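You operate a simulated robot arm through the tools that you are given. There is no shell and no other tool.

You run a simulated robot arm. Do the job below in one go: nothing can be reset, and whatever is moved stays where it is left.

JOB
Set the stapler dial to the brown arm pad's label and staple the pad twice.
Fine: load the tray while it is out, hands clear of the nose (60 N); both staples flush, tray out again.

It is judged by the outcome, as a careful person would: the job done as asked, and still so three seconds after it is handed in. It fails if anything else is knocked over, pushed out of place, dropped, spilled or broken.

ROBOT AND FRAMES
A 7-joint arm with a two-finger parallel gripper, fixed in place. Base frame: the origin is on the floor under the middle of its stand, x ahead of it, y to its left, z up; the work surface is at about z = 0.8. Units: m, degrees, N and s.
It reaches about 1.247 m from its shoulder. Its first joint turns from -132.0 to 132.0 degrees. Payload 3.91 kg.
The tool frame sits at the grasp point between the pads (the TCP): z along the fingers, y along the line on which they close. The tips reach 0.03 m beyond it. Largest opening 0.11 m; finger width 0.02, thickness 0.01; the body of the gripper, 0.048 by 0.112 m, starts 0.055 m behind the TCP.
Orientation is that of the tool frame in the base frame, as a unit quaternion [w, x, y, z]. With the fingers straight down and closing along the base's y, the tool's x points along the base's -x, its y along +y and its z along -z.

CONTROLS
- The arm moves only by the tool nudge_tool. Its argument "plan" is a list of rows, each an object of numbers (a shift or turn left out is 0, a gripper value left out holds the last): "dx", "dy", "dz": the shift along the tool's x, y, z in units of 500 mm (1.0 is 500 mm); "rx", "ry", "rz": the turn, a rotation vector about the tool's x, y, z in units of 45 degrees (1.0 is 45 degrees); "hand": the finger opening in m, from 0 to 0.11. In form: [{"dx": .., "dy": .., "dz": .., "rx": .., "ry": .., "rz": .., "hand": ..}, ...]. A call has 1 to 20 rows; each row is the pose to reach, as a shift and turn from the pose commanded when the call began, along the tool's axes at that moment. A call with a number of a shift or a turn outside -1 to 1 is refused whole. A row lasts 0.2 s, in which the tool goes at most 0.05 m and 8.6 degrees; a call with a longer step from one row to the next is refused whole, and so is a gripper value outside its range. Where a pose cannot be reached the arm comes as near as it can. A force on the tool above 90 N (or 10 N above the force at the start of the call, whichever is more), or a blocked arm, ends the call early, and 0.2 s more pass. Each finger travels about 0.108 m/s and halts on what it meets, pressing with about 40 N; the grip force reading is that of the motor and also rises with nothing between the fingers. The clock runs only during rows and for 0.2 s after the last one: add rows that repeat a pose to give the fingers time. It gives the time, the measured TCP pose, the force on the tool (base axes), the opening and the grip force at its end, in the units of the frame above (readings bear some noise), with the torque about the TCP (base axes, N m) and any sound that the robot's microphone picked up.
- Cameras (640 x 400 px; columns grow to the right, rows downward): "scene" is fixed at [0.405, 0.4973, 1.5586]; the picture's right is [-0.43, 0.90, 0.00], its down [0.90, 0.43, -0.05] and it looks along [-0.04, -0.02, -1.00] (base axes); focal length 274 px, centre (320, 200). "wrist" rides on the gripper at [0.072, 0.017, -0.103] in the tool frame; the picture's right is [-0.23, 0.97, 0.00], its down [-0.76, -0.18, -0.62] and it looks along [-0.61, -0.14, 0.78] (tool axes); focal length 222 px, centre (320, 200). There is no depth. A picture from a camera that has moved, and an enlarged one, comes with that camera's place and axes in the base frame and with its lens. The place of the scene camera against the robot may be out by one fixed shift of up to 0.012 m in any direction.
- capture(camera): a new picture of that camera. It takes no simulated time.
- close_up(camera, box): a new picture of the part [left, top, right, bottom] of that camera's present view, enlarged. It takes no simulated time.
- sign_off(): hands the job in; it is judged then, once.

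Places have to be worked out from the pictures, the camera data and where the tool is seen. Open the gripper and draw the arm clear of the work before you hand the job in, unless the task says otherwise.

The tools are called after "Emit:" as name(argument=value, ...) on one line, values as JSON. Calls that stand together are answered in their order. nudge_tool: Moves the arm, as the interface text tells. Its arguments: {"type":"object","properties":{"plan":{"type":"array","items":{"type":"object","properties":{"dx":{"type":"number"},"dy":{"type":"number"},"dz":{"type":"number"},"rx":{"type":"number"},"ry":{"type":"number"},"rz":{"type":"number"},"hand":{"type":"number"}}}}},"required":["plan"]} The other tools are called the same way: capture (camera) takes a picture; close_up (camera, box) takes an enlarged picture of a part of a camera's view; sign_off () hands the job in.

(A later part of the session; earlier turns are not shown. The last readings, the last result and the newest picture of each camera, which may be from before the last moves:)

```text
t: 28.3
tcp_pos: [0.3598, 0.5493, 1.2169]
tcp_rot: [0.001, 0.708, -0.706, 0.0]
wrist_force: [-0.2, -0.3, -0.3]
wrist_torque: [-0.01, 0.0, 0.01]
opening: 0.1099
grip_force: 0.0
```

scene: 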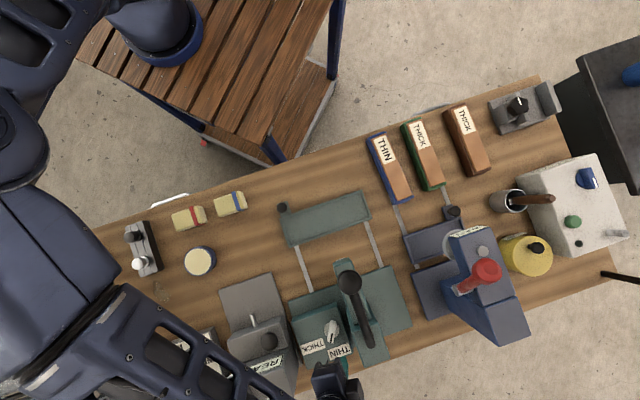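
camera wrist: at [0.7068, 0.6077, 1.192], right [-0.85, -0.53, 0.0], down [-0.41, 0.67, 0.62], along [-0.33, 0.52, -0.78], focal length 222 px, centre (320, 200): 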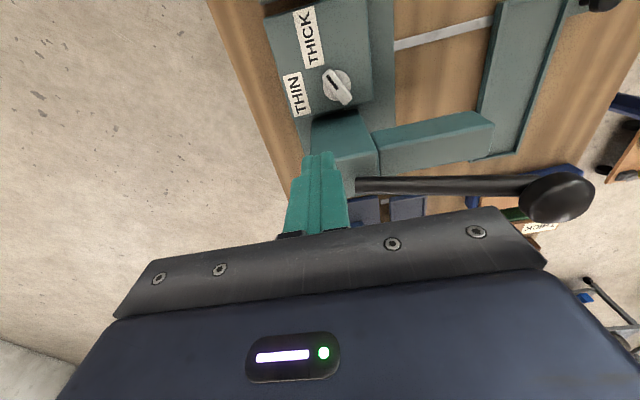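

The arm is over the near side of the tray with the gripper open. I'll move above the brown pad and complete the turn so the fingers close across its width.

Emit:
nudge_tool(plan=[{"dx": -0.0495, "dy": 0.0675, "dz": 0.026, "rz": 0.111, "hand": 0.11}, {"dx": -0.099, "dy": 0.135, "dz": 0.052, "rz": 0.222}, {"dx": -0.1485, "dy": 0.2025, "dz": 0.078, "rz": 0.333}, {"dx": -0.198, "dy": 0.27, "dz": 0.104, "rz": 0.444}, {"dx": -0.2474, "dy": 0.3376, "dz": 0.13, "rz": 0.556}, {"dx": -0.2969, "dy": 0.4051, "dz": 0.156, "rz": 0.667}, {"dx": -0.3464, "dy": 0.4726, "dz": 0.182, "rz": 0.778}, {"dx": -0.3959, "dy": 0.5401, "dz": 0.208, "rz": 0.889}, {"dx": -0.4454, "dy": 0.6076, "dz": 0.234, "rz": 1.0}, {"dx": -0.4454, "dy": 0.6076, "dz": 0.234, "rz": 1.0}])

Emit:
capture(camera="wrist")

Emit:
capture(camera="scene")

```text
t: 30.5
tcp_pos: [0.0545, 0.7712, 1.1009]
tcp_rot: [-0.003, -0.383, 0.924, -0.001]
wrist_force: [-0.7, -0.9, -0.4]
wrist_torque: [0.0, 0.03, -0.03]
opening: 0.1098
grip_force: 0.0
```

```text
taken
camera wrist: at [-0.0071, 0.7317, 1.2047], right [-0.53, 0.85, 0.0], down [0.66, 0.42, 0.62], along [0.53, 0.33, -0.78], focal length 222 px, centre (320, 200)
```

wrist: 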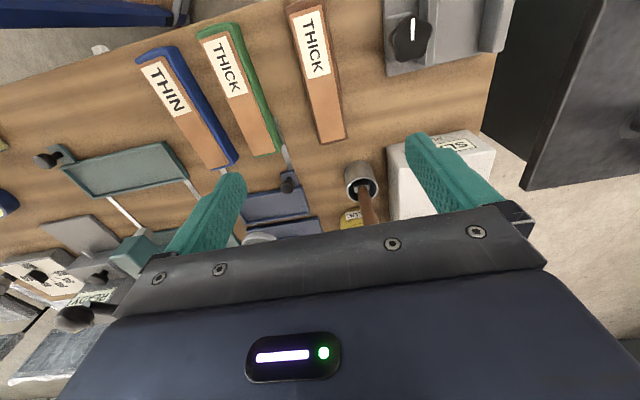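

```text
taken
```

scene: 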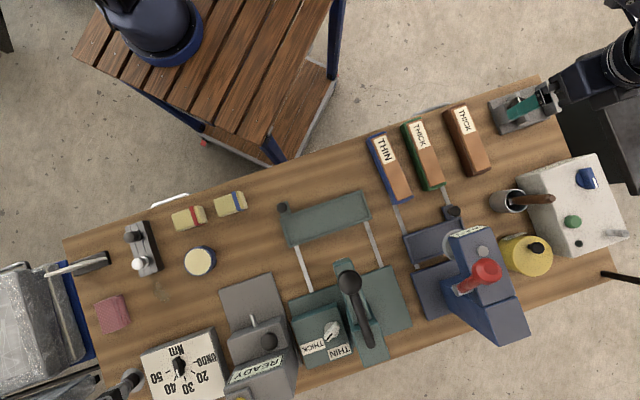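

The brown pad is visible between the fingers. I'll enlarge it to refine its centre and heading.

Emit:
close_up(camera="wrist", box=[220, 0, 420, 150])

```text
2.67 times, centred on (320, 75) of wrist
camera zoom: at [-0.0071, 0.7317, 1.2047], right [-0.53, 0.85, 0.0], down [0.66, 0.42, 0.62], along [0.53, 0.33, -0.78], focal length 592 px, centre (320, 533)
```

zoom: 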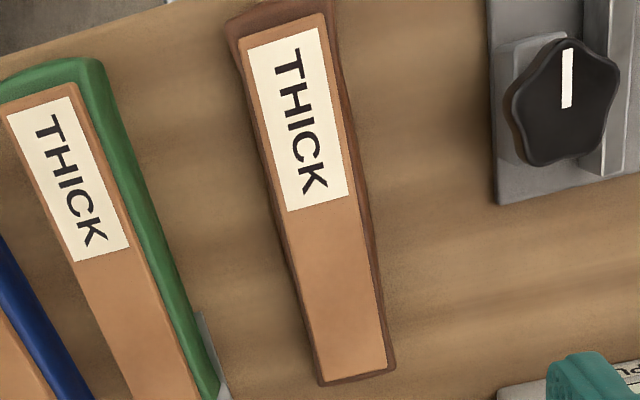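

The pad centre is at (0.055, 0.772), right under the TCP, with its top at about z 0.839. Before grasping, I'll check the tray's rim height from this angle to choose the grip depth.

Emit:
close_up(camera="wrist", box=[20, 120, 220, 260])

Emit:
close_up(camera="scene", box=[270, 180, 390, 260])

```text
2.86 times, centred on (120, 190) of wrist
camera zoom: at [-0.0071, 0.7317, 1.2047], right [-0.53, 0.85, 0.0], down [0.66, 0.42, 0.62], along [0.53, 0.33, -0.78], focal length 635 px, centre (891, 229)
```

zoom: 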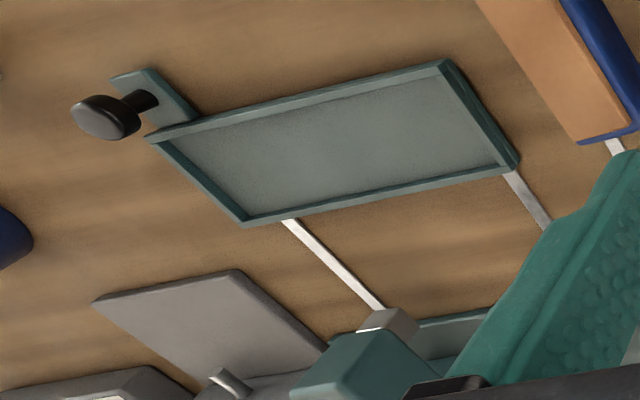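

```text
5.00 times, centred on (330, 220) of scene
camera zoom: at [0.405, 0.4973, 1.5586], right [-0.43, 0.9, 0.0], down [0.9, 0.43, -0.05], along [-0.04, -0.02, -1.0], focal length 1372 px, centre (270, 100)
```

zoom: 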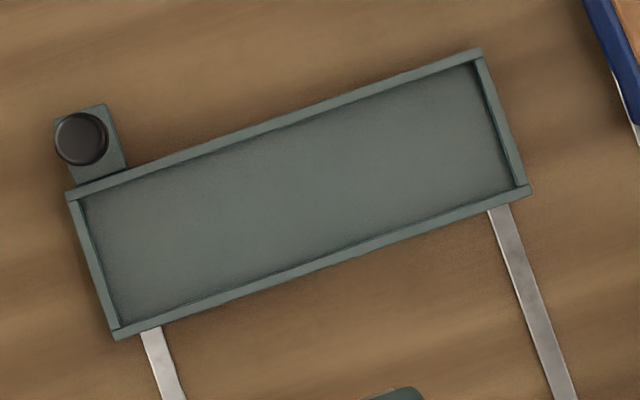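

The tray rim is low (about z 0.813), so gripping about 20 mm below the pad's top keeps the fingertips above it. I'll descend over the pad to TCP z≈0.849.

Emit:
nudge_tool(plan=[{"dz": 0.09, "hand": 0.11}, {"dz": 0.18}, {"dz": 0.27}, {"dz": 0.36}, {"dz": 0.43}, {"dz": 0.47}, {"dz": 0.502}, {"dz": 0.502}])

Emit:
capture(camera="wrist")

Emit:
close_up(camera="scene", box=[400, 80, 560, 200])

```text
t: 32.3
tcp_pos: [0.0571, 0.7706, 0.8508]
tcp_rot: [-0.001, -0.384, 0.923, -0.001]
wrist_force: [-0.1, -0.6, 0.3]
wrist_torque: [0.04, -0.01, -0.01]
opening: 0.1099
grip_force: 0.0
```

```text
taken
camera wrist: at [-0.0047, 0.7304, 0.9542], right [-0.53, 0.85, 0.0], down [0.66, 0.42, 0.62], along [0.53, 0.33, -0.78], focal length 222 px, centre (320, 200)
```

wrist: 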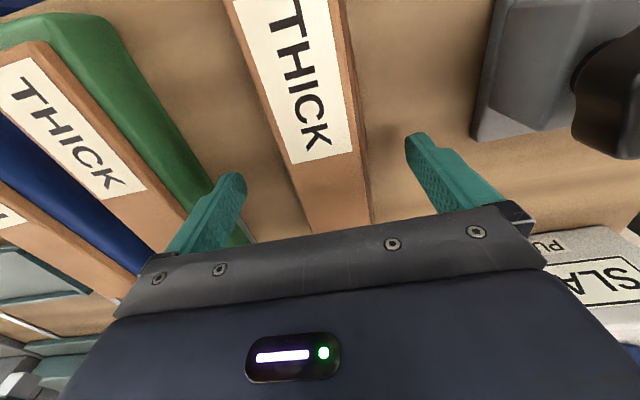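

```text
3.33 times, centred on (480, 140) of scene
camera zoom: at [0.405, 0.4973, 1.5586], right [-0.43, 0.9, 0.0], down [0.9, 0.43, -0.05], along [-0.04, -0.02, -1.0], focal length 915 px, centre (-213, 400)
```

zoom: 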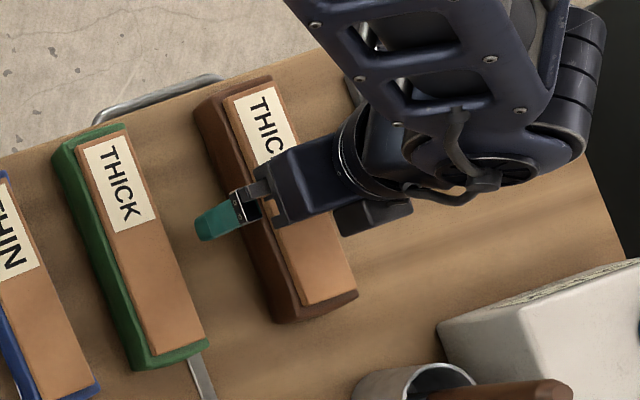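

The pad is between the fingers, but it looks slightly right of centre in the wrist view. I'll enlarge to measure the lateral offset.

Emit:
close_up(camera="wrist", box=[200, 80, 460, 240])

```text
2.46 times, centred on (330, 160) of wrist
camera zoom: at [-0.0047, 0.7304, 0.9542], right [-0.53, 0.85, 0.0], down [0.66, 0.42, 0.62], along [0.53, 0.33, -0.78], focal length 547 px, centre (295, 298)
```

zoom: 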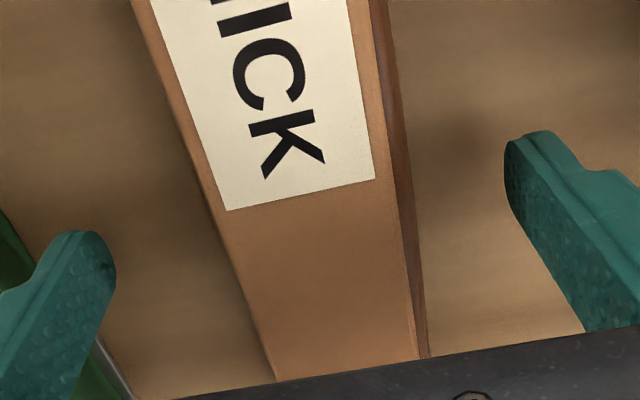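

The lateral offset is under 2 mm, which is fine. I'll close the fingers on the pad.

Emit:
nudge_tool(plan=[{"hand": 0.07}, {"hand": 0.03}, {"hand": 0.03}, {"hand": 0.03}, {"hand": 0.03}])

Emit:
close_up(camera="wrist", box=[200, 80, 460, 240])

```text
t: 33.5
tcp_pos: [0.0571, 0.7701, 0.8521]
tcp_rot: [-0.002, -0.384, 0.923, -0.002]
wrist_force: [-0.6, -1.2, 1.2]
wrist_torque: [0.01, 0.06, 0.06]
opening: 0.0545
grip_force: 40.6
```

```text
2.46 times, centred on (330, 160) of wrist
camera zoom: at [-0.0047, 0.7303, 0.9546], right [-0.53, 0.85, 0.0], down [0.66, 0.42, 0.62], along [0.53, 0.33, -0.78], focal length 547 px, centre (295, 298)
```

zoom: 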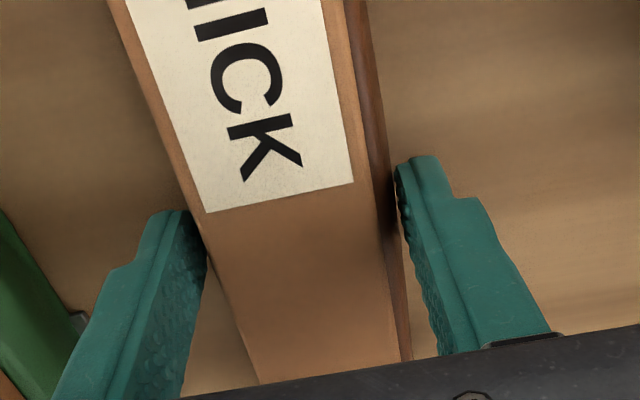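

The pad is gripped at 0.0545 m width with 40 N. I'll lift it straight up to z≈1.10 and check that it is held.

Emit:
nudge_tool(plan=[{"dz": -0.04, "hand": 0.03}, {"dz": -0.1}, {"dz": -0.18}, {"dz": -0.26}, {"dz": -0.34}, {"dz": -0.42}, {"dz": -0.5}, {"dz": -0.5}])

Emit:
capture(camera="wrist")

Emit:
capture(camera="scene")

```text
t: 35.3
tcp_pos: [0.0548, 0.7711, 1.1028]
tcp_rot: [-0.001, -0.384, 0.923, -0.001]
wrist_force: [0.5, -0.6, -2.0]
wrist_torque: [-0.02, 0.02, 0.0]
opening: 0.0541
grip_force: 40.3
```

```text
taken
camera wrist: at [-0.0065, 0.7319, 1.2059], right [-0.53, 0.85, 0.0], down [0.66, 0.42, 0.62], along [0.53, 0.33, -0.78], focal length 222 px, centre (320, 200)
```

wrist: 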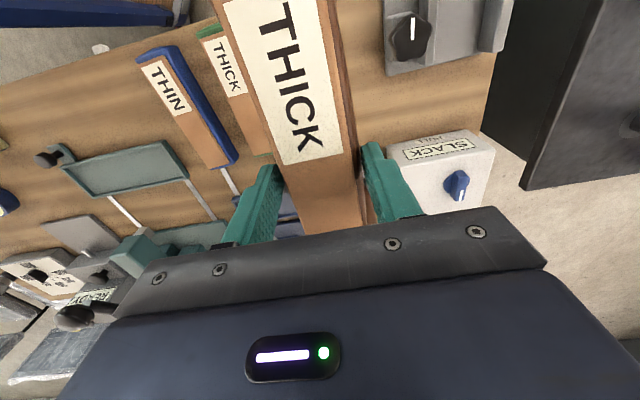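

```text
taken
```

scene: 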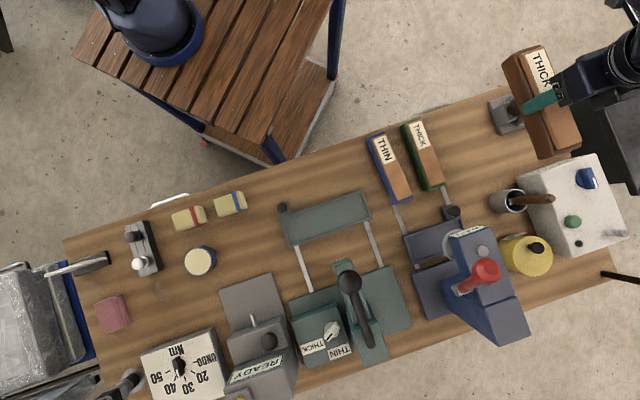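

The pad is held securely and the neighbouring pads haven't moved. I'll carry it toward the tray at height while turning it, in two stages.

Emit:
nudge_tool(plan=[{"dx": -0.0115, "dy": -0.0714, "rz": -0.1667, "hand": 0.03}, {"dx": -0.0231, "dy": -0.1428, "rz": -0.3333}, {"dx": -0.0346, "dy": -0.2142, "rz": -0.5}, {"dx": -0.0461, "dy": -0.2856, "rz": -0.6667}, {"dx": -0.0577, "dy": -0.357, "rz": -0.8333}, {"dx": -0.0692, "dy": -0.4284, "rz": -1.0}, {"dx": -0.0692, "dy": -0.4284, "rz": -1.0}])

Emit:
nudge_tool(plan=[{"dx": 0.0423, "dy": -0.0585, "rz": -0.1667, "hand": 0.03}, {"dx": 0.0847, "dy": -0.117, "rz": -0.3333}, {"dx": 0.127, "dy": -0.1755, "rz": -0.5}, {"dx": 0.1693, "dy": -0.234, "rz": -0.6667}, {"dx": 0.2117, "dy": -0.2925, "rz": -0.8333}, {"dx": 0.254, "dy": -0.351, "rz": -1.0}, {"dx": 0.254, "dy": -0.351, "rz": -1.0}])

Emit:
capture(camera="wrist")

Emit:
capture(camera="scene")

```text
t: 36.9
tcp_pos: [0.2321, 0.6438, 1.0995]
tcp_rot: [0.002, 0.709, -0.705, 0.001]
wrist_force: [0.7, -0.1, -1.9]
wrist_torque: [0.02, -0.06, 0.01]
opening: 0.0542
grip_force: 40.1
```

```text
t: 38.5
tcp_pos: [0.408, 0.5189, 1.0989]
tcp_rot: [0.001, 0.925, -0.38, 0.0]
wrist_force: [-0.7, 1.1, -2.5]
wrist_torque: [0.0, 0.06, -0.01]
opening: 0.0542
grip_force: 40.3
```

```text
taken
camera wrist: at [0.4497, 0.4548, 1.2025], right [-0.85, -0.53, 0.0], down [-0.41, 0.66, 0.62], along [-0.33, 0.53, -0.78], focal length 222 px, centre (320, 200)
```

wrist: 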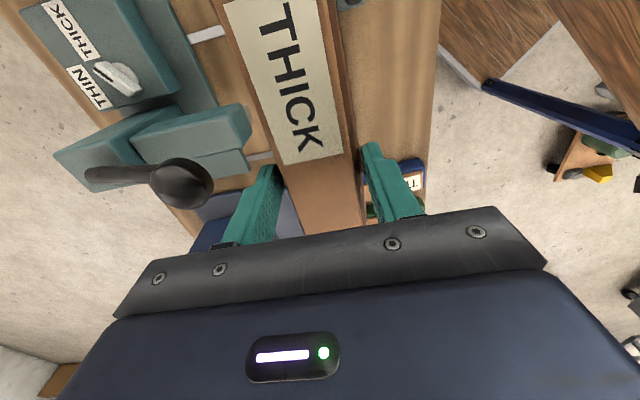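

```text
taken
```

scene: 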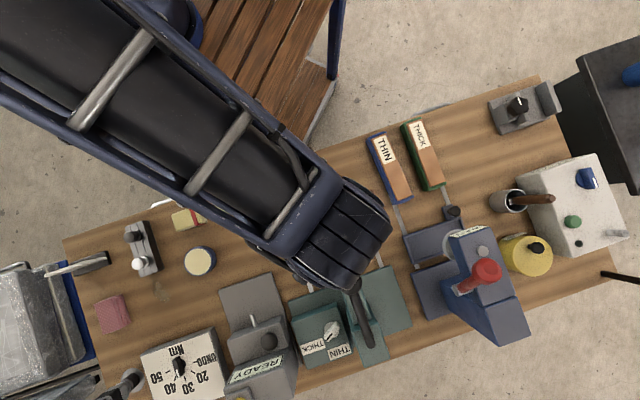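

The pad is over the tray area with its long axis along the tray, and the lever ball stays well to the side. I'll lower partway so the tray edges appear beside the pad in the wrist view.

Emit:
nudge_tool(plan=[{"dz": 0.08, "hand": 0.03}, {"dz": 0.16}, {"dz": 0.24}, {"dz": 0.32}, {"dz": 0.38}, {"dz": 0.38}])

Emit:
capture(camera="wrist")

Emit:
capture(camera="scene")

```text
t: 39.9
tcp_pos: [0.4058, 0.5164, 0.9109]
tcp_rot: [0.003, 0.925, -0.381, 0.0]
wrist_force: [0.7, -1.2, -1.9]
wrist_torque: [-0.01, 0.04, -0.02]
opening: 0.0541
grip_force: 39.9
```

```text
taken
camera wrist: at [0.447, 0.4539, 1.0138], right [-0.85, -0.53, 0.0], down [-0.41, 0.67, 0.62], along [-0.33, 0.53, -0.78], focal length 222 px, centre (320, 200)
```

wrist: 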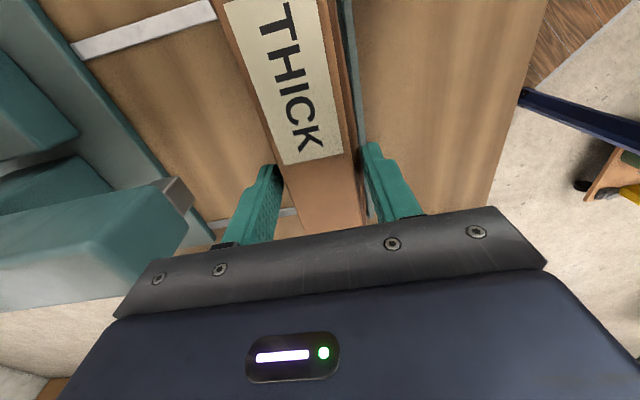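

```text
taken
```

scene: 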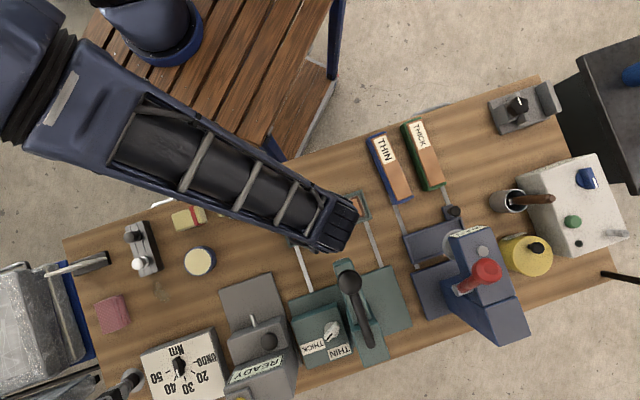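

The near rim of the tray shows to the right of the pad. I'll enlarge to measure the pad against the tray edges.

Emit:
close_up(camera="wrist", box=[190, 0, 430, 180])

Emit:
close_up(camera="scene", box=[270, 180, 390, 260])

```text
2.22 times, centred on (310, 90) of wrist
camera zoom: at [0.447, 0.4539, 1.0138], right [-0.85, -0.53, 0.0], down [-0.41, 0.67, 0.62], along [-0.33, 0.53, -0.78], focal length 494 px, centre (342, 444)
```

zoom: 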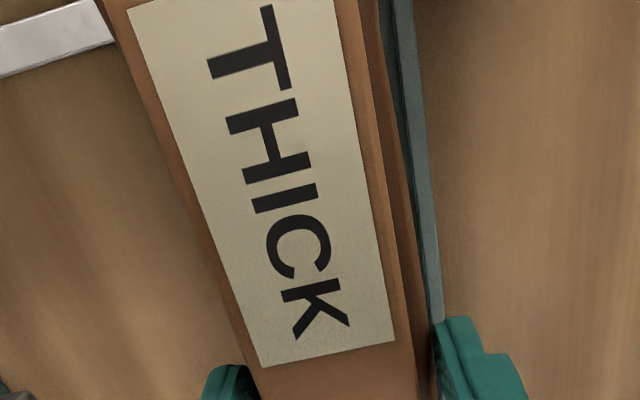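

```text
5.00 times, centred on (330, 220) of scene
camera zoom: at [0.405, 0.4973, 1.5586], right [-0.43, 0.9, 0.0], down [0.9, 0.43, -0.05], along [-0.04, -0.02, -1.0], focal length 1372 px, centre (270, 100)
```

zoom: 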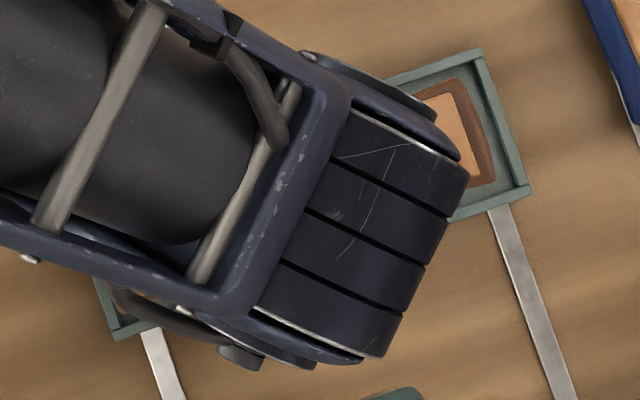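

From the scene, the pad is within about 3 mm of the tray's centre lengthwise and 2 mm crosswise. I'll make that small correction and lower to just above the tray floor.

Emit:
nudge_tool(plan=[{"dx": -0.006, "dy": -0.003, "dz": 0.03, "hand": 0.03}, {"dx": -0.006, "dy": -0.003, "dz": 0.06}, {"dx": -0.006, "dy": -0.003, "dz": 0.08}, {"dx": -0.006, "dy": -0.003, "dz": 0.092}, {"dx": -0.006, "dy": -0.003, "dz": 0.098}, {"dx": -0.006, "dy": -0.003, "dz": 0.098}])

Emit:
capture(camera="wrist")

Emit:
close_up(camera="scene", box=[270, 180, 390, 260])

```text
t: 41.3
tcp_pos: [0.4075, 0.52, 0.864]
tcp_rot: [0.001, 0.924, -0.382, 0.0]
wrist_force: [4.8, -2.8, 34.5]
wrist_torque: [-0.3, -0.51, 0.0]
opening: 0.0544
grip_force: 39.9
```

```text
taken
camera wrist: at [0.4481, 0.4563, 0.9663], right [-0.85, -0.53, 0.0], down [-0.41, 0.66, 0.62], along [-0.33, 0.53, -0.78], focal length 222 px, centre (320, 200)
```

wrist: 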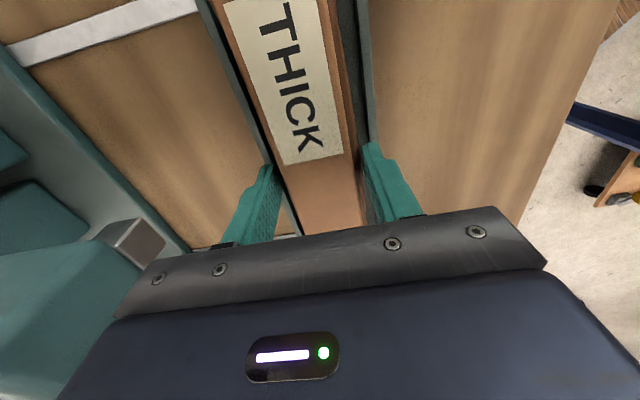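

```text
5.00 times, centred on (330, 220) of scene
camera zoom: at [0.405, 0.4973, 1.5586], right [-0.43, 0.9, 0.0], down [0.9, 0.43, -0.05], along [-0.04, -0.02, -1.0], focal length 1372 px, centre (270, 100)
```

zoom: 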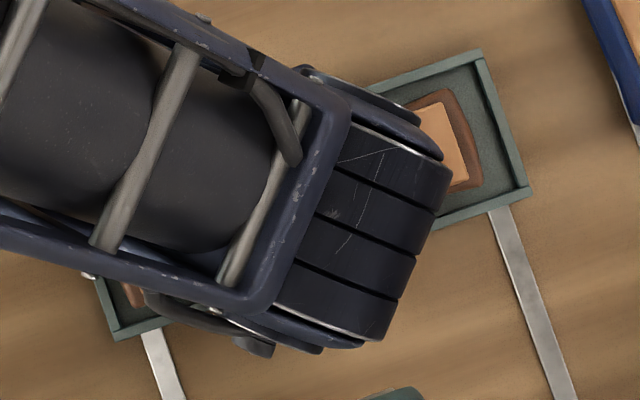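

The pad rests on the tray floor: 34 N upward, centred under the gripper, so it isn't sitting on a rim. I'll ease the pressure by 3 mm, open the fingers and lift away.

Emit:
nudge_tool(plan=[{"dz": -0.006, "hand": 0.03}, {"dz": -0.006, "hand": 0.03}])

Emit:
nudge_tool(plan=[{"hand": 0.07}, {"hand": 0.085}, {"hand": 0.085}, {"dz": -0.05, "hand": 0.085}, {"dz": -0.12}, {"dz": -0.2}, {"dz": -0.28}, {"dz": -0.36}, {"dz": -0.36}])

Emit:
capture(camera="wrist")

Emit:
capture(camera="scene")

```text
t: 41.9
tcp_pos: [0.4078, 0.5194, 0.8627]
tcp_rot: [0.002, 0.925, -0.381, 0.0]
wrist_force: [-0.7, -0.2, -1.8]
wrist_torque: [0.01, -0.04, 0.02]
opening: 0.0542
grip_force: 40.3
```

```text
t: 43.9
tcp_pos: [0.4075, 0.5206, 1.0455]
tcp_rot: [0.004, 0.925, -0.381, -0.001]
wrist_force: [1.3, 0.1, 0.8]
wrist_torque: [-0.02, 0.05, 0.01]
opening: 0.085
grip_force: 0.0
```

```text
taken
camera wrist: at [0.4482, 0.4575, 1.1473], right [-0.85, -0.53, 0.0], down [-0.41, 0.67, 0.62], along [-0.33, 0.53, -0.78], focal length 222 px, centre (320, 200)
```

wrist: 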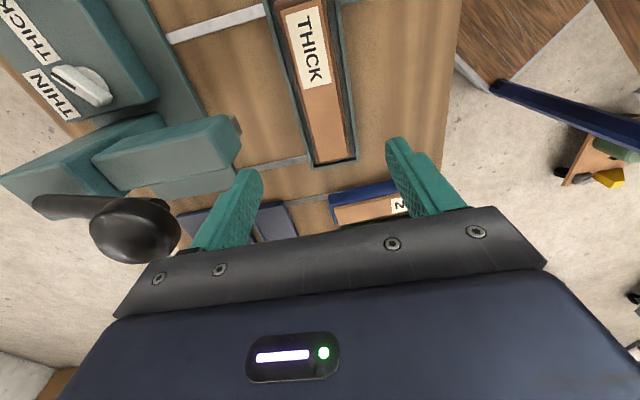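

```text
taken
```

scene: 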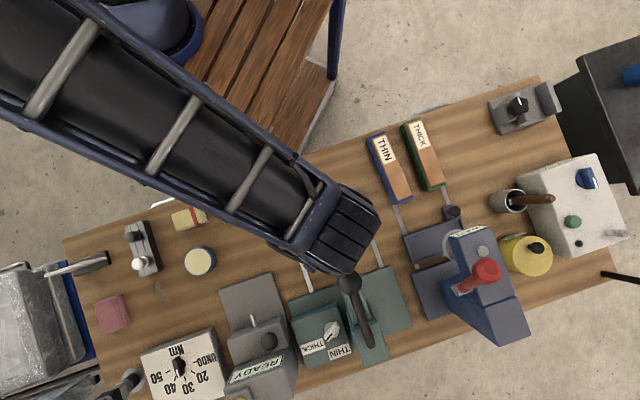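

The pad sits flat inside the tray with the board and label up. Next is the tray knob, so I'll rise, turn back to close along the bench and move above it.

Emit:
nudge_tool(plan=[{"dx": 0.0165, "dy": 0.0118, "dz": -0.0333, "rz": 0.1667, "hand": 0.085}, {"dx": 0.033, "dy": 0.0236, "dz": -0.0667, "rz": 0.3333}, {"dx": 0.0495, "dy": 0.0354, "dz": -0.1, "rz": 0.5}, {"dx": 0.066, "dy": 0.0471, "dz": -0.1333, "rz": 0.6667}, {"dx": 0.0825, "dy": 0.0589, "dz": -0.1667, "rz": 0.8333}, {"dx": 0.099, "dy": 0.0707, "dz": -0.2, "rz": 1.0}, {"dx": 0.099, "dy": 0.0707, "dz": -0.2, "rz": 1.0}])

Emit:
nudge_tool(plan=[{"dx": 0.02, "dy": -0.0042, "dz": 0.0317, "rz": 0.1667, "hand": 0.085}, {"dx": 0.04, "dy": -0.0083, "dz": 0.0633, "rz": 0.3333}, {"dx": 0.06, "dy": -0.0125, "dz": 0.095, "rz": 0.5}, {"dx": 0.08, "dy": -0.0167, "dz": 0.1267, "rz": 0.6667}, {"dx": 0.1, "dy": -0.0208, "dz": 0.1583, "rz": 0.8333}, {"dx": 0.12, "dy": -0.025, "dz": 0.19, "rz": 1.0}, {"dx": 0.12, "dy": -0.025, "dz": 0.19, "rz": 1.0}])

Emit:
capture(camera="wrist")

Emit:
capture(camera="scene")

```text
t: 45.5
tcp_pos: [0.4154, 0.4596, 1.1449]
tcp_rot: [0.002, 0.708, -0.707, 0.001]
wrist_force: [0.3, 0.3, 0.7]
wrist_torque: [-0.02, -0.03, 0.01]
opening: 0.085
grip_force: 0.1
```

```text
t: 47.1
tcp_pos: [0.4316, 0.3988, 1.0508]
tcp_rot: [0.0, -0.383, 0.924, -0.002]
wrist_force: [0.0, 0.1, -0.4]
wrist_torque: [-0.01, 0.0, -0.01]
opening: 0.0852
grip_force: 0.0
```

```text
taken
camera wrist: at [0.3694, 0.3608, 1.1533], right [-0.53, 0.85, 0.0], down [0.66, 0.42, 0.62], along [0.53, 0.33, -0.78], focal length 222 px, centre (320, 200)
```

wrist: 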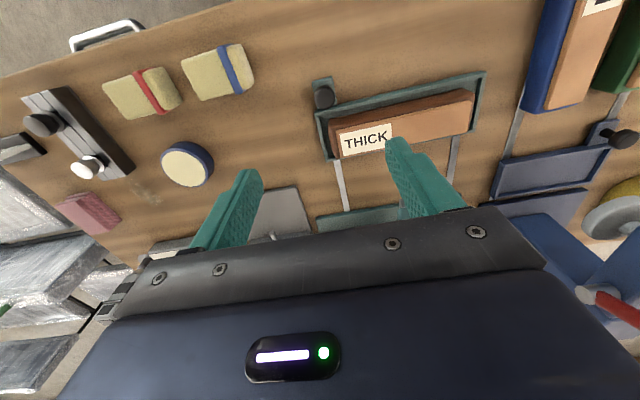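

```text
taken
```

scene: 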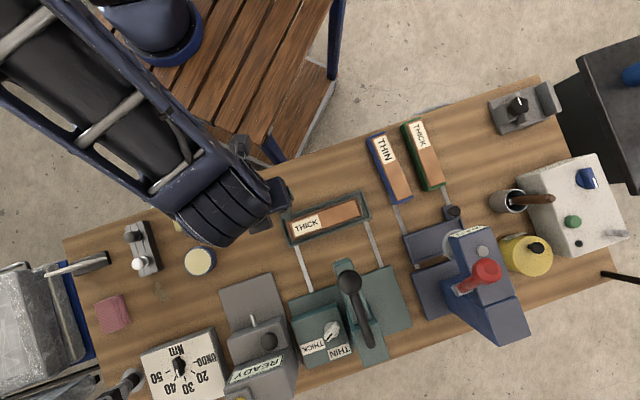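

The pad is well seated in the tray. I'll enlarge the knob in this view to locate it.

Emit:
close_up(camera="wrist", box=[280, 50, 500, 200])

Emit:
close_up(camera="scene", box=[270, 180, 390, 260])

```text
2.67 times, centred on (390, 125) of wrist
camera zoom: at [0.3694, 0.3608, 1.1533], right [-0.53, 0.85, 0.0], down [0.66, 0.42, 0.62], along [0.53, 0.33, -0.78], focal length 592 px, centre (133, 400)
```

zoom: 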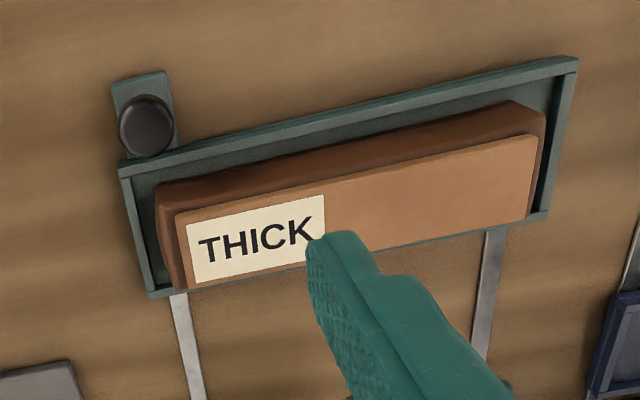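

```text
5.00 times, centred on (330, 220) of scene
camera zoom: at [0.405, 0.4973, 1.5586], right [-0.43, 0.9, 0.0], down [0.9, 0.43, -0.05], along [-0.04, -0.02, -1.0], focal length 1372 px, centre (270, 100)
```

zoom: 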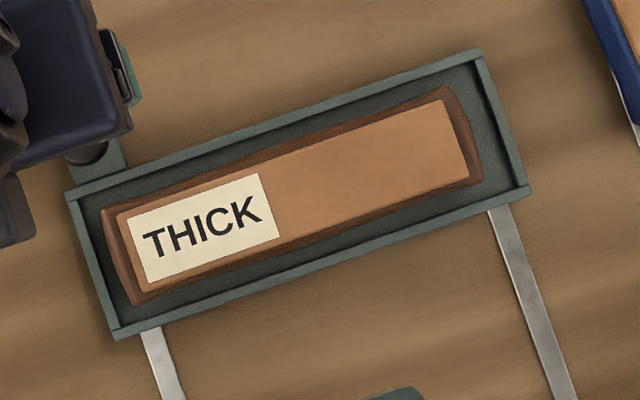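

The knob is at about (0.431, 0.405) with its top near z 0.843, and its cap is 30 mm across. I'll descend partway over it and check alignment.

Emit:
nudge_tool(plan=[{"dx": -0.003, "dy": 0.004, "dz": 0.08, "hand": 0.075}, {"dx": -0.0078, "dy": 0.0092, "dz": 0.16}, {"dx": -0.0078, "dy": 0.0092, "dz": 0.24}, {"dx": -0.0078, "dy": 0.0092, "dz": 0.28}, {"dx": -0.0078, "dy": 0.0092, "dz": 0.28}])

Emit:
close_up(camera="wrist", box=[200, 20, 440, 200])

```text
t: 48.3
tcp_pos: [0.4287, 0.4054, 0.9093]
tcp_rot: [-0.001, -0.383, 0.924, -0.001]
wrist_force: [-0.9, -0.4, 0.1]
wrist_torque: [-0.01, 0.0, 0.02]
opening: 0.075
grip_force: 0.1
```

```text
2.22 times, centred on (320, 110) of wrist
camera zoom: at [0.367, 0.3659, 1.0135], right [-0.53, 0.85, 0.0], down [0.66, 0.42, 0.62], along [0.53, 0.33, -0.78], focal length 494 px, centre (320, 400)
```

zoom: 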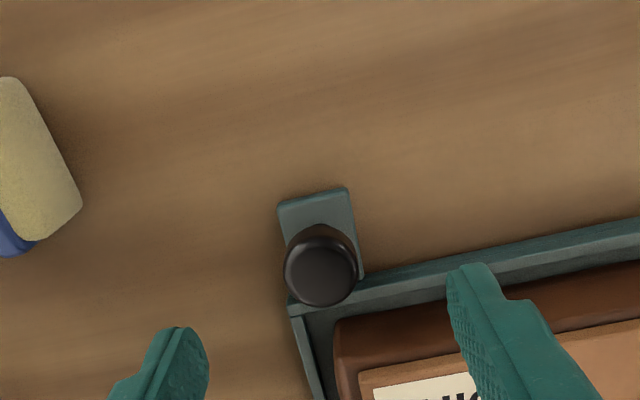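

The knob is centred between the fingers. I'll descend to TCP z≈0.857 and close on it.

Emit:
nudge_tool(plan=[{"dz": 0.03, "hand": 0.075}, {"dz": 0.06}, {"dz": 0.085}, {"dz": 0.104}, {"dz": 0.104}])

Emit:
nudge_tool(plan=[{"hand": 0.05}, {"hand": 0.02}, {"hand": 0.01}, {"hand": 0.01}])

Emit:
close_up(camera="wrist", box=[200, 40, 440, 220])

```text
t: 49.5
tcp_pos: [0.429, 0.4065, 0.8578]
tcp_rot: [-0.002, -0.384, 0.924, -0.002]
wrist_force: [0.1, 0.0, 0.2]
wrist_torque: [0.01, 0.0, 0.0]
opening: 0.0749
grip_force: 0.0
```

```text
t: 50.5
tcp_pos: [0.4292, 0.4055, 0.8579]
tcp_rot: [-0.001, -0.384, 0.923, -0.001]
wrist_force: [4.4, -3.8, -1.0]
wrist_torque: [-0.11, -0.13, 0.01]
opening: 0.0273
grip_force: 44.8
```

```text
2.22 times, centred on (320, 130) of wrist
camera zoom: at [0.3676, 0.3664, 0.961], right [-0.53, 0.85, 0.0], down [0.66, 0.42, 0.62], along [0.53, 0.33, -0.78], focal length 494 px, centre (320, 356)
```

zoom: 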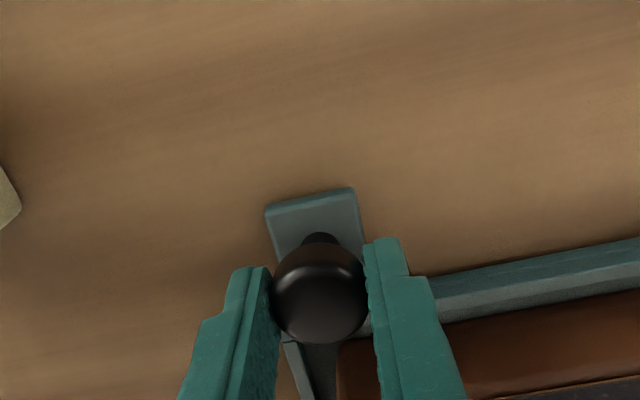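

The knob is gripped (0.027 m, 45 N). I'll slide the tray in toward the nose about 6 cm first, watching the force.

Emit:
nudge_tool(plan=[{"dx": -0.03, "hand": 0.01}, {"dx": -0.06}, {"dx": -0.09}, {"dx": -0.12, "dy": 0.001}, {"dx": -0.12, "dy": 0.001}])

Emit:
capture(camera="wrist")

Emit:
capture(camera="scene")

```text
t: 51.7
tcp_pos: [0.4713, 0.4486, 0.8579]
tcp_rot: [-0.002, -0.384, 0.923, -0.002]
wrist_force: [15.1, -14.1, 14.0]
wrist_torque: [-0.14, -0.61, -0.02]
opening: 0.027
grip_force: 44.9
```

```text
taken
camera wrist: at [0.4104, 0.4094, 0.9609], right [-0.53, 0.85, 0.0], down [0.66, 0.42, 0.62], along [0.53, 0.33, -0.78], focal length 222 px, centre (320, 200)
```

wrist: 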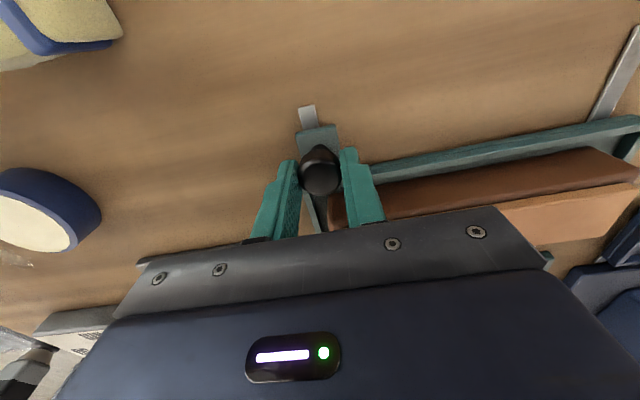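

```text
taken
```

scene: 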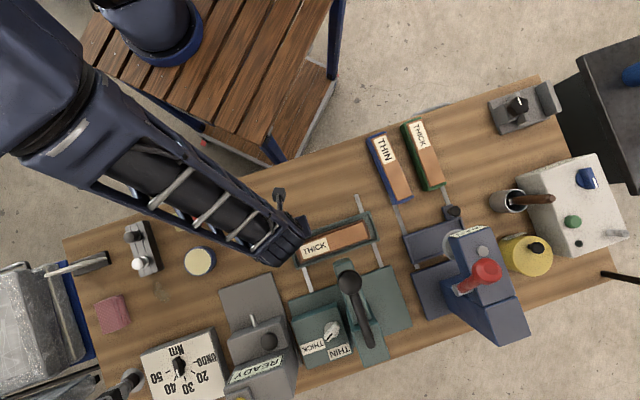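

The tray slides along with about 20 N of sideways load, so the rails run a degree or so off my line. I'll continue 4 cm with a small sideways correction.

Emit:
nudge_tool(plan=[{"dx": -0.02, "dy": -0.003, "dz": -0.002, "hand": 0.01}, {"dx": -0.04, "dy": -0.004, "dz": -0.002}, {"dx": -0.06, "dy": -0.005, "dz": -0.002}, {"dx": -0.08, "dy": -0.006, "dz": -0.002}, {"dx": -0.08, "dy": -0.006, "dz": -0.002}])

Emit:
capture(camera="wrist")

Emit:
close_up(camera="scene", box=[260, 180, 420, 320])

```text
t: 52.9
tcp_pos: [0.5003, 0.4771, 0.8582]
tcp_rot: [-0.002, -0.385, 0.923, -0.001]
wrist_force: [-17.9, 16.4, -43.6]
wrist_torque: [0.2, 0.35, 0.02]
opening: 0.0273
grip_force: 44.8
```

```text
taken
camera wrist: at [0.4385, 0.4367, 0.9613], right [-0.53, 0.85, 0.0], down [0.66, 0.42, 0.62], along [0.52, 0.33, -0.79], focal length 222 px, centre (320, 200)
```

wrist: 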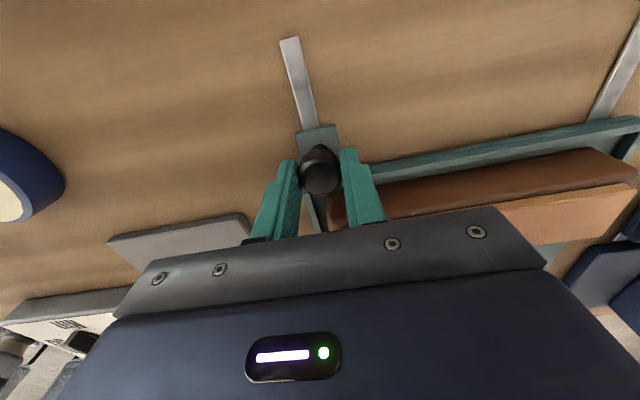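

```text
2.86 times, centred on (340, 250) of scene
camera zoom: at [0.405, 0.4973, 1.5586], right [-0.43, 0.9, 0.0], down [0.9, 0.43, -0.05], along [-0.04, -0.02, -1.0], focal length 784 px, centre (263, 57)
```

zoom: 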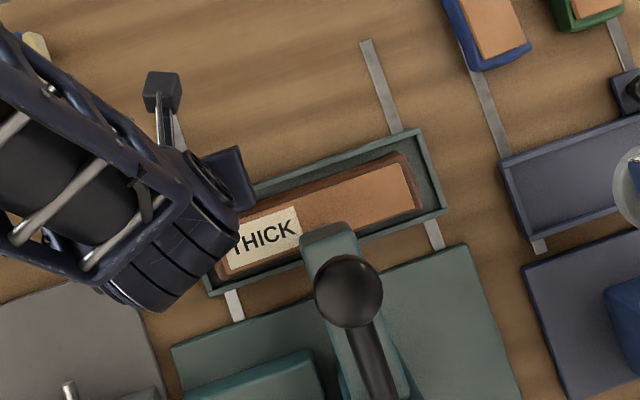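

The tray is 10 cm in, with the head end now over the pad. The vertical and sideways loads come from my small corrections, so I'll relax those and advance another 15 mm, expecting a stop.

Emit:
nudge_tool(plan=[{"dx": -0.005, "dy": 0.003, "dz": 0.0015, "hand": 0.01}, {"dx": -0.013, "dy": 0.003, "dz": 0.0015}, {"dx": -0.02, "dy": 0.003, "dz": 0.0015}, {"dx": -0.026, "dy": 0.003, "dz": 0.0015}, {"dx": -0.026, "dy": 0.003, "dz": 0.0015}])

Emit:
close_up(camera="scene", box=[260, 180, 420, 320])

```text
t: 54.1
tcp_pos: [0.5091, 0.4856, 0.8584]
tcp_rot: [-0.001, -0.384, 0.923, -0.001]
wrist_force: [-12.2, 12.7, -19.6]
wrist_torque: [0.04, 0.46, 0.03]
opening: 0.0273
grip_force: 45.1
```

```text
2.86 times, centred on (340, 250) of scene
camera zoom: at [0.405, 0.4973, 1.5586], right [-0.43, 0.9, 0.0], down [0.9, 0.43, -0.05], along [-0.04, -0.02, -1.0], focal length 784 px, centre (263, 57)
```

zoom: 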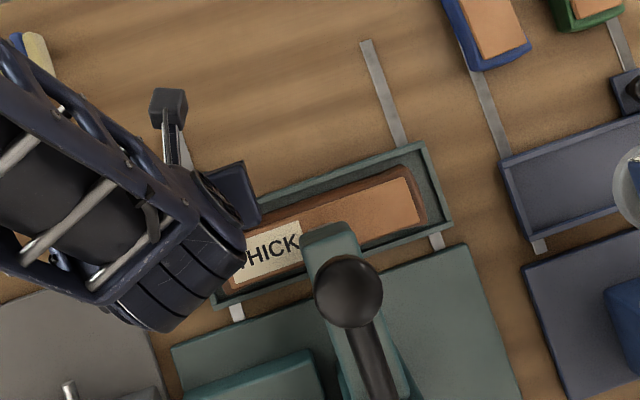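

There's no stop along the slide yet (about 0 N lengthwise). I'll keep advancing in small steps to find the end of travel.

Emit:
nudge_tool(plan=[{"dx": -0.01, "dy": 0.0015, "dz": 0.0007, "hand": 0.01}, {"dx": -0.02, "dy": 0.0015, "dz": 0.0007}, {"dx": -0.02, "dy": 0.0015, "dz": 0.0007}])

Emit:
nudge_tool(plan=[{"dx": -0.01, "hand": 0.01}, {"dx": -0.02}, {"dx": -0.02}])

Emit:
close_up(camera="scene", box=[260, 180, 420, 320])

```text
t: 54.9
tcp_pos: [0.5149, 0.4911, 0.8566]
tcp_rot: [-0.003, -0.384, 0.923, -0.002]
wrist_force: [-32.0, -29.7, 2.6]
wrist_torque: [-0.75, 0.81, -0.02]
opening: 0.0275
grip_force: 44.3
```

```text
t: 55.7
tcp_pos: [0.5244, 0.5024, 0.858]
tcp_rot: [-0.001, -0.384, 0.923, -0.001]
wrist_force: [1.6, 0.7, 0.3]
wrist_torque: [0.01, -0.05, 0.03]
opening: 0.0105
grip_force: 0.6
```

```text
2.86 times, centred on (340, 250) of scene
camera zoom: at [0.405, 0.4973, 1.5586], right [-0.43, 0.9, 0.0], down [0.9, 0.43, -0.05], along [-0.04, -0.02, -1.0], focal length 784 px, centre (263, 57)
```

zoom: 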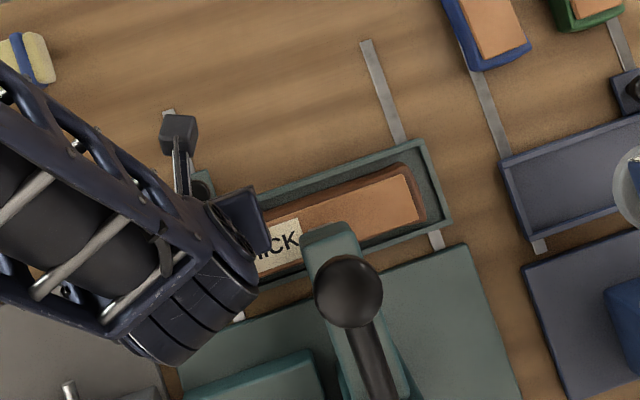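

The tray reached its stop (43 N lengthwise), and on the extra step the fingers slid off the knob; the tray stayed in. There's no contact force now, so I'll lift straight up and inspect.

Emit:
nudge_tool(plan=[{"dz": -0.04, "hand": 0.0}, {"dz": -0.12}, {"dz": -0.2}, {"dz": -0.28}, {"dz": -0.36}, {"dz": -0.44}, {"dz": -0.52}, {"dz": -0.6}, {"dz": -0.6}])

Emit:
capture(camera="wrist")

Emit:
capture(camera="scene")

```text
t: 57.7
tcp_pos: [0.5228, 0.5019, 1.1598]
tcp_rot: [-0.002, -0.384, 0.923, -0.002]
wrist_force: [0.6, -0.7, 0.1]
wrist_torque: [0.01, 0.02, -0.01]
opening: 0.0002
grip_force: 37.4
```

```text
taken
camera wrist: at [0.4618, 0.4625, 1.2631], right [-0.53, 0.85, 0.0], down [0.66, 0.42, 0.62], along [0.53, 0.33, -0.78], focal length 222 px, centre (320, 200)
```

wrist: 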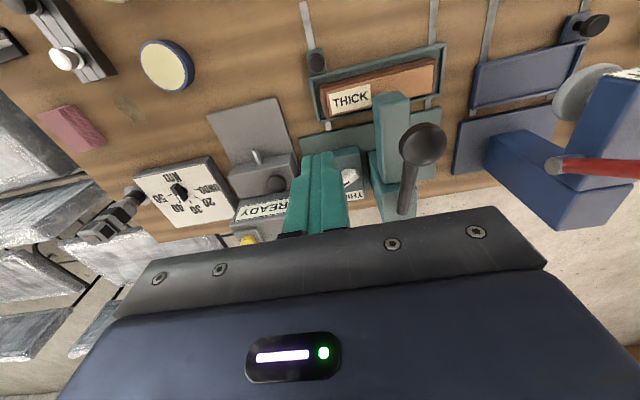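

```text
taken
```

scene: 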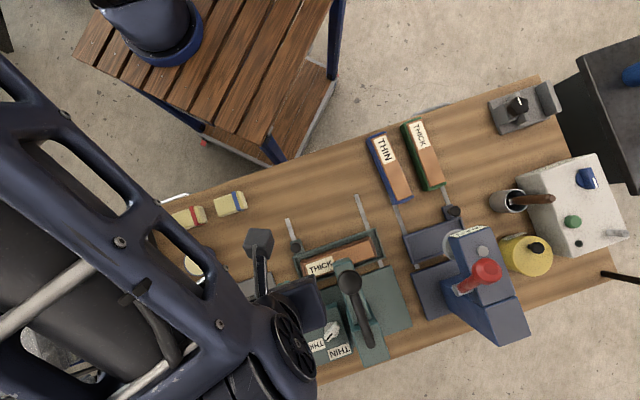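

The tray looks to be under the head. I'll enlarge both views to confirm the pad's position under the nose and the lever ball's position.

Emit:
close_up(camera="wrist", box=[290, 30, 470, 220])

Emit:
close_up(camera="scene", box=[270, 200, 410, 370])

```text
2.11 times, centred on (380, 125) of wrist
camera zoom: at [0.4618, 0.4625, 1.2631], right [-0.53, 0.85, 0.0], down [0.66, 0.42, 0.62], along [0.53, 0.33, -0.78], focal length 468 px, centre (194, 358)
```

zoom: 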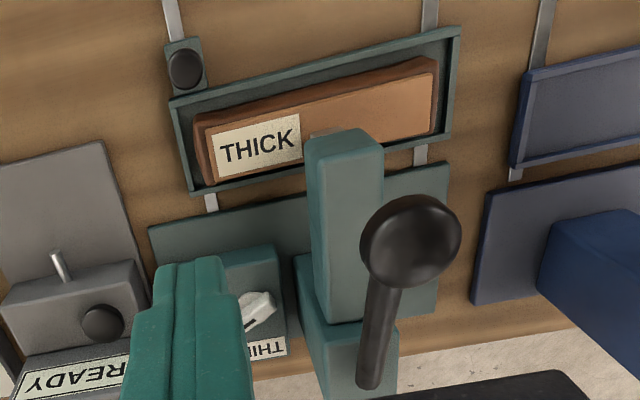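

```text
2.35 times, centred on (340, 285) of scene
camera zoom: at [0.405, 0.4973, 1.5586], right [-0.43, 0.9, 0.0], down [0.9, 0.43, -0.05], along [-0.04, -0.02, -1.0], focal length 646 px, centre (273, 0)
```

zoom: 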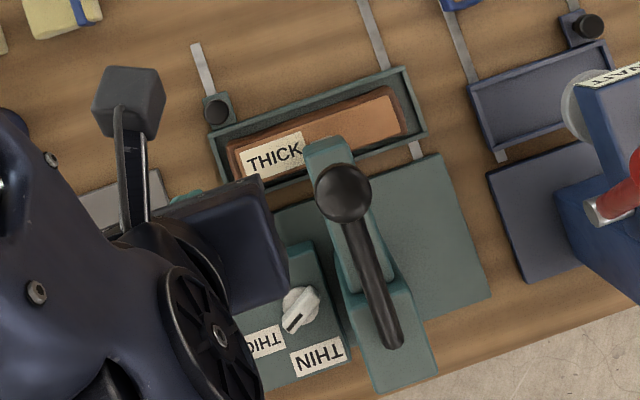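

The tray centre is at about (0.486, 0.599), directly under the nose, and the lever ball is at about (0.4885, 0.600, 1.055), top near 1.08. I'll bring the closed fingertips above the ball.

Emit:
nudge_tool(plan=[{"dx": -0.03, "dy": 0.0624, "hand": 0.0}, {"dx": -0.06, "dy": 0.1248}, {"dx": -0.0902, "dy": 0.1872}, {"dx": -0.0902, "dy": 0.1872, "dz": 0.04}, {"dx": -0.0902, "dy": 0.1872, "dz": 0.06}, {"dx": -0.0902, "dy": 0.1872, "dz": 0.06}])

Emit:
capture(camera="wrist")

Emit:
capture(camera="scene")

```text
t: 59.1
tcp_pos: [0.488, 0.5984, 1.1277]
tcp_rot: [-0.001, -0.385, 0.923, -0.002]
wrist_force: [0.1, 0.4, 0.3]
wrist_torque: [-0.01, -0.02, -0.01]
opening: 0.0002
grip_force: 37.7
```

```text
taken
camera wrist: at [0.4265, 0.5594, 1.2309], right [-0.53, 0.85, 0.0], down [0.66, 0.42, 0.62], along [0.53, 0.33, -0.78], focal length 222 px, centre (320, 200)
```

wrist: 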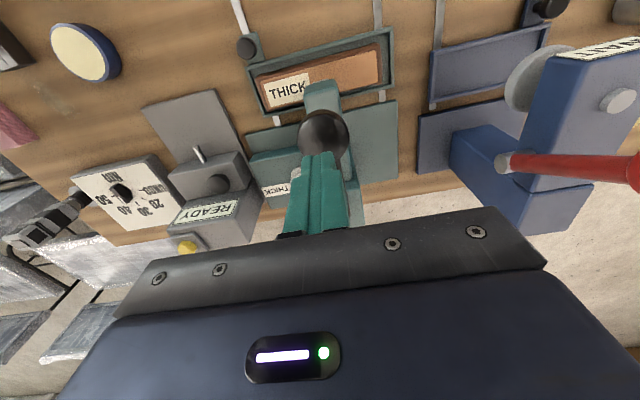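

```text
taken
```

scene: 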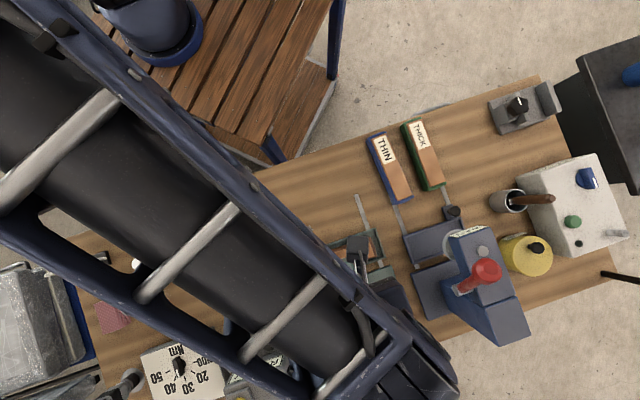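

The tip is centred over the ball. I'll press down gently about 1 cm past contact, following the lever's arc, and read the force.

Emit:
nudge_tool(plan=[{"dz": 0.02, "hand": 0.0}, {"dz": 0.04}, {"dx": 0.008, "dz": 0.06}, {"dx": 0.008, "dz": 0.06}])

Emit:
capture(camera="wrist")

```text
t: 60.1
tcp_pos: [0.4864, 0.5969, 1.0994]
tcp_rot: [-0.001, -0.384, 0.923, -0.002]
wrist_force: [1.0, -0.2, 2.3]
wrist_torque: [0.04, -0.06, 0.04]
opening: 0.0002
grip_force: 37.7
```

```text
taken
camera wrist: at [0.4243, 0.5571, 1.2009], right [-0.53, 0.85, 0.0], down [0.66, 0.42, 0.62], along [0.53, 0.33, -0.78], focal length 222 px, centre (320, 200)
```

wrist: 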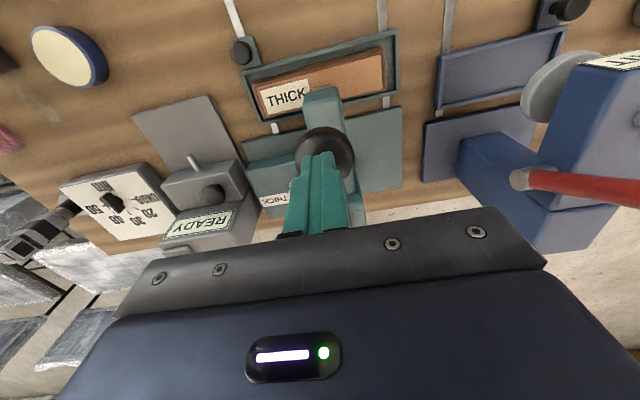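

Contact is just starting (2 N at tip z≈1.07). I'll press another 2 cm along the arc.

Emit:
nudge_tool(plan=[{"dx": 0.004, "dz": 0.01, "hand": 0.0}, {"dx": 0.008, "dz": 0.02}, {"dx": 0.011, "dz": 0.03}, {"dx": 0.014, "dz": 0.04}, {"dx": 0.014, "dz": 0.04}])

Emit:
close_up(camera="wrist", box=[220, 40, 440, 220])

```text
t: 61.3
tcp_pos: [0.4817, 0.591, 1.0792]
tcp_rot: [-0.001, -0.385, 0.923, -0.001]
wrist_force: [-2.8, -1.5, 5.7]
wrist_torque: [-0.01, 0.09, -0.01]
opening: 0.0
grip_force: 37.6
```

```text
2.22 times, centred on (330, 130) of wrist
camera zoom: at [0.4194, 0.5518, 1.1809], right [-0.53, 0.85, 0.0], down [0.66, 0.42, 0.62], along [0.53, 0.33, -0.78], focal length 494 px, centre (298, 356)
```

zoom: 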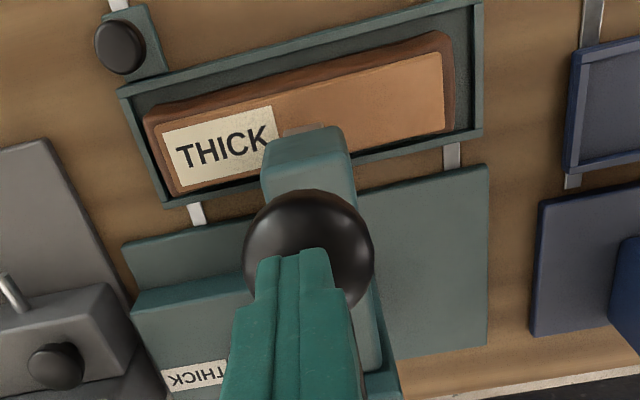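

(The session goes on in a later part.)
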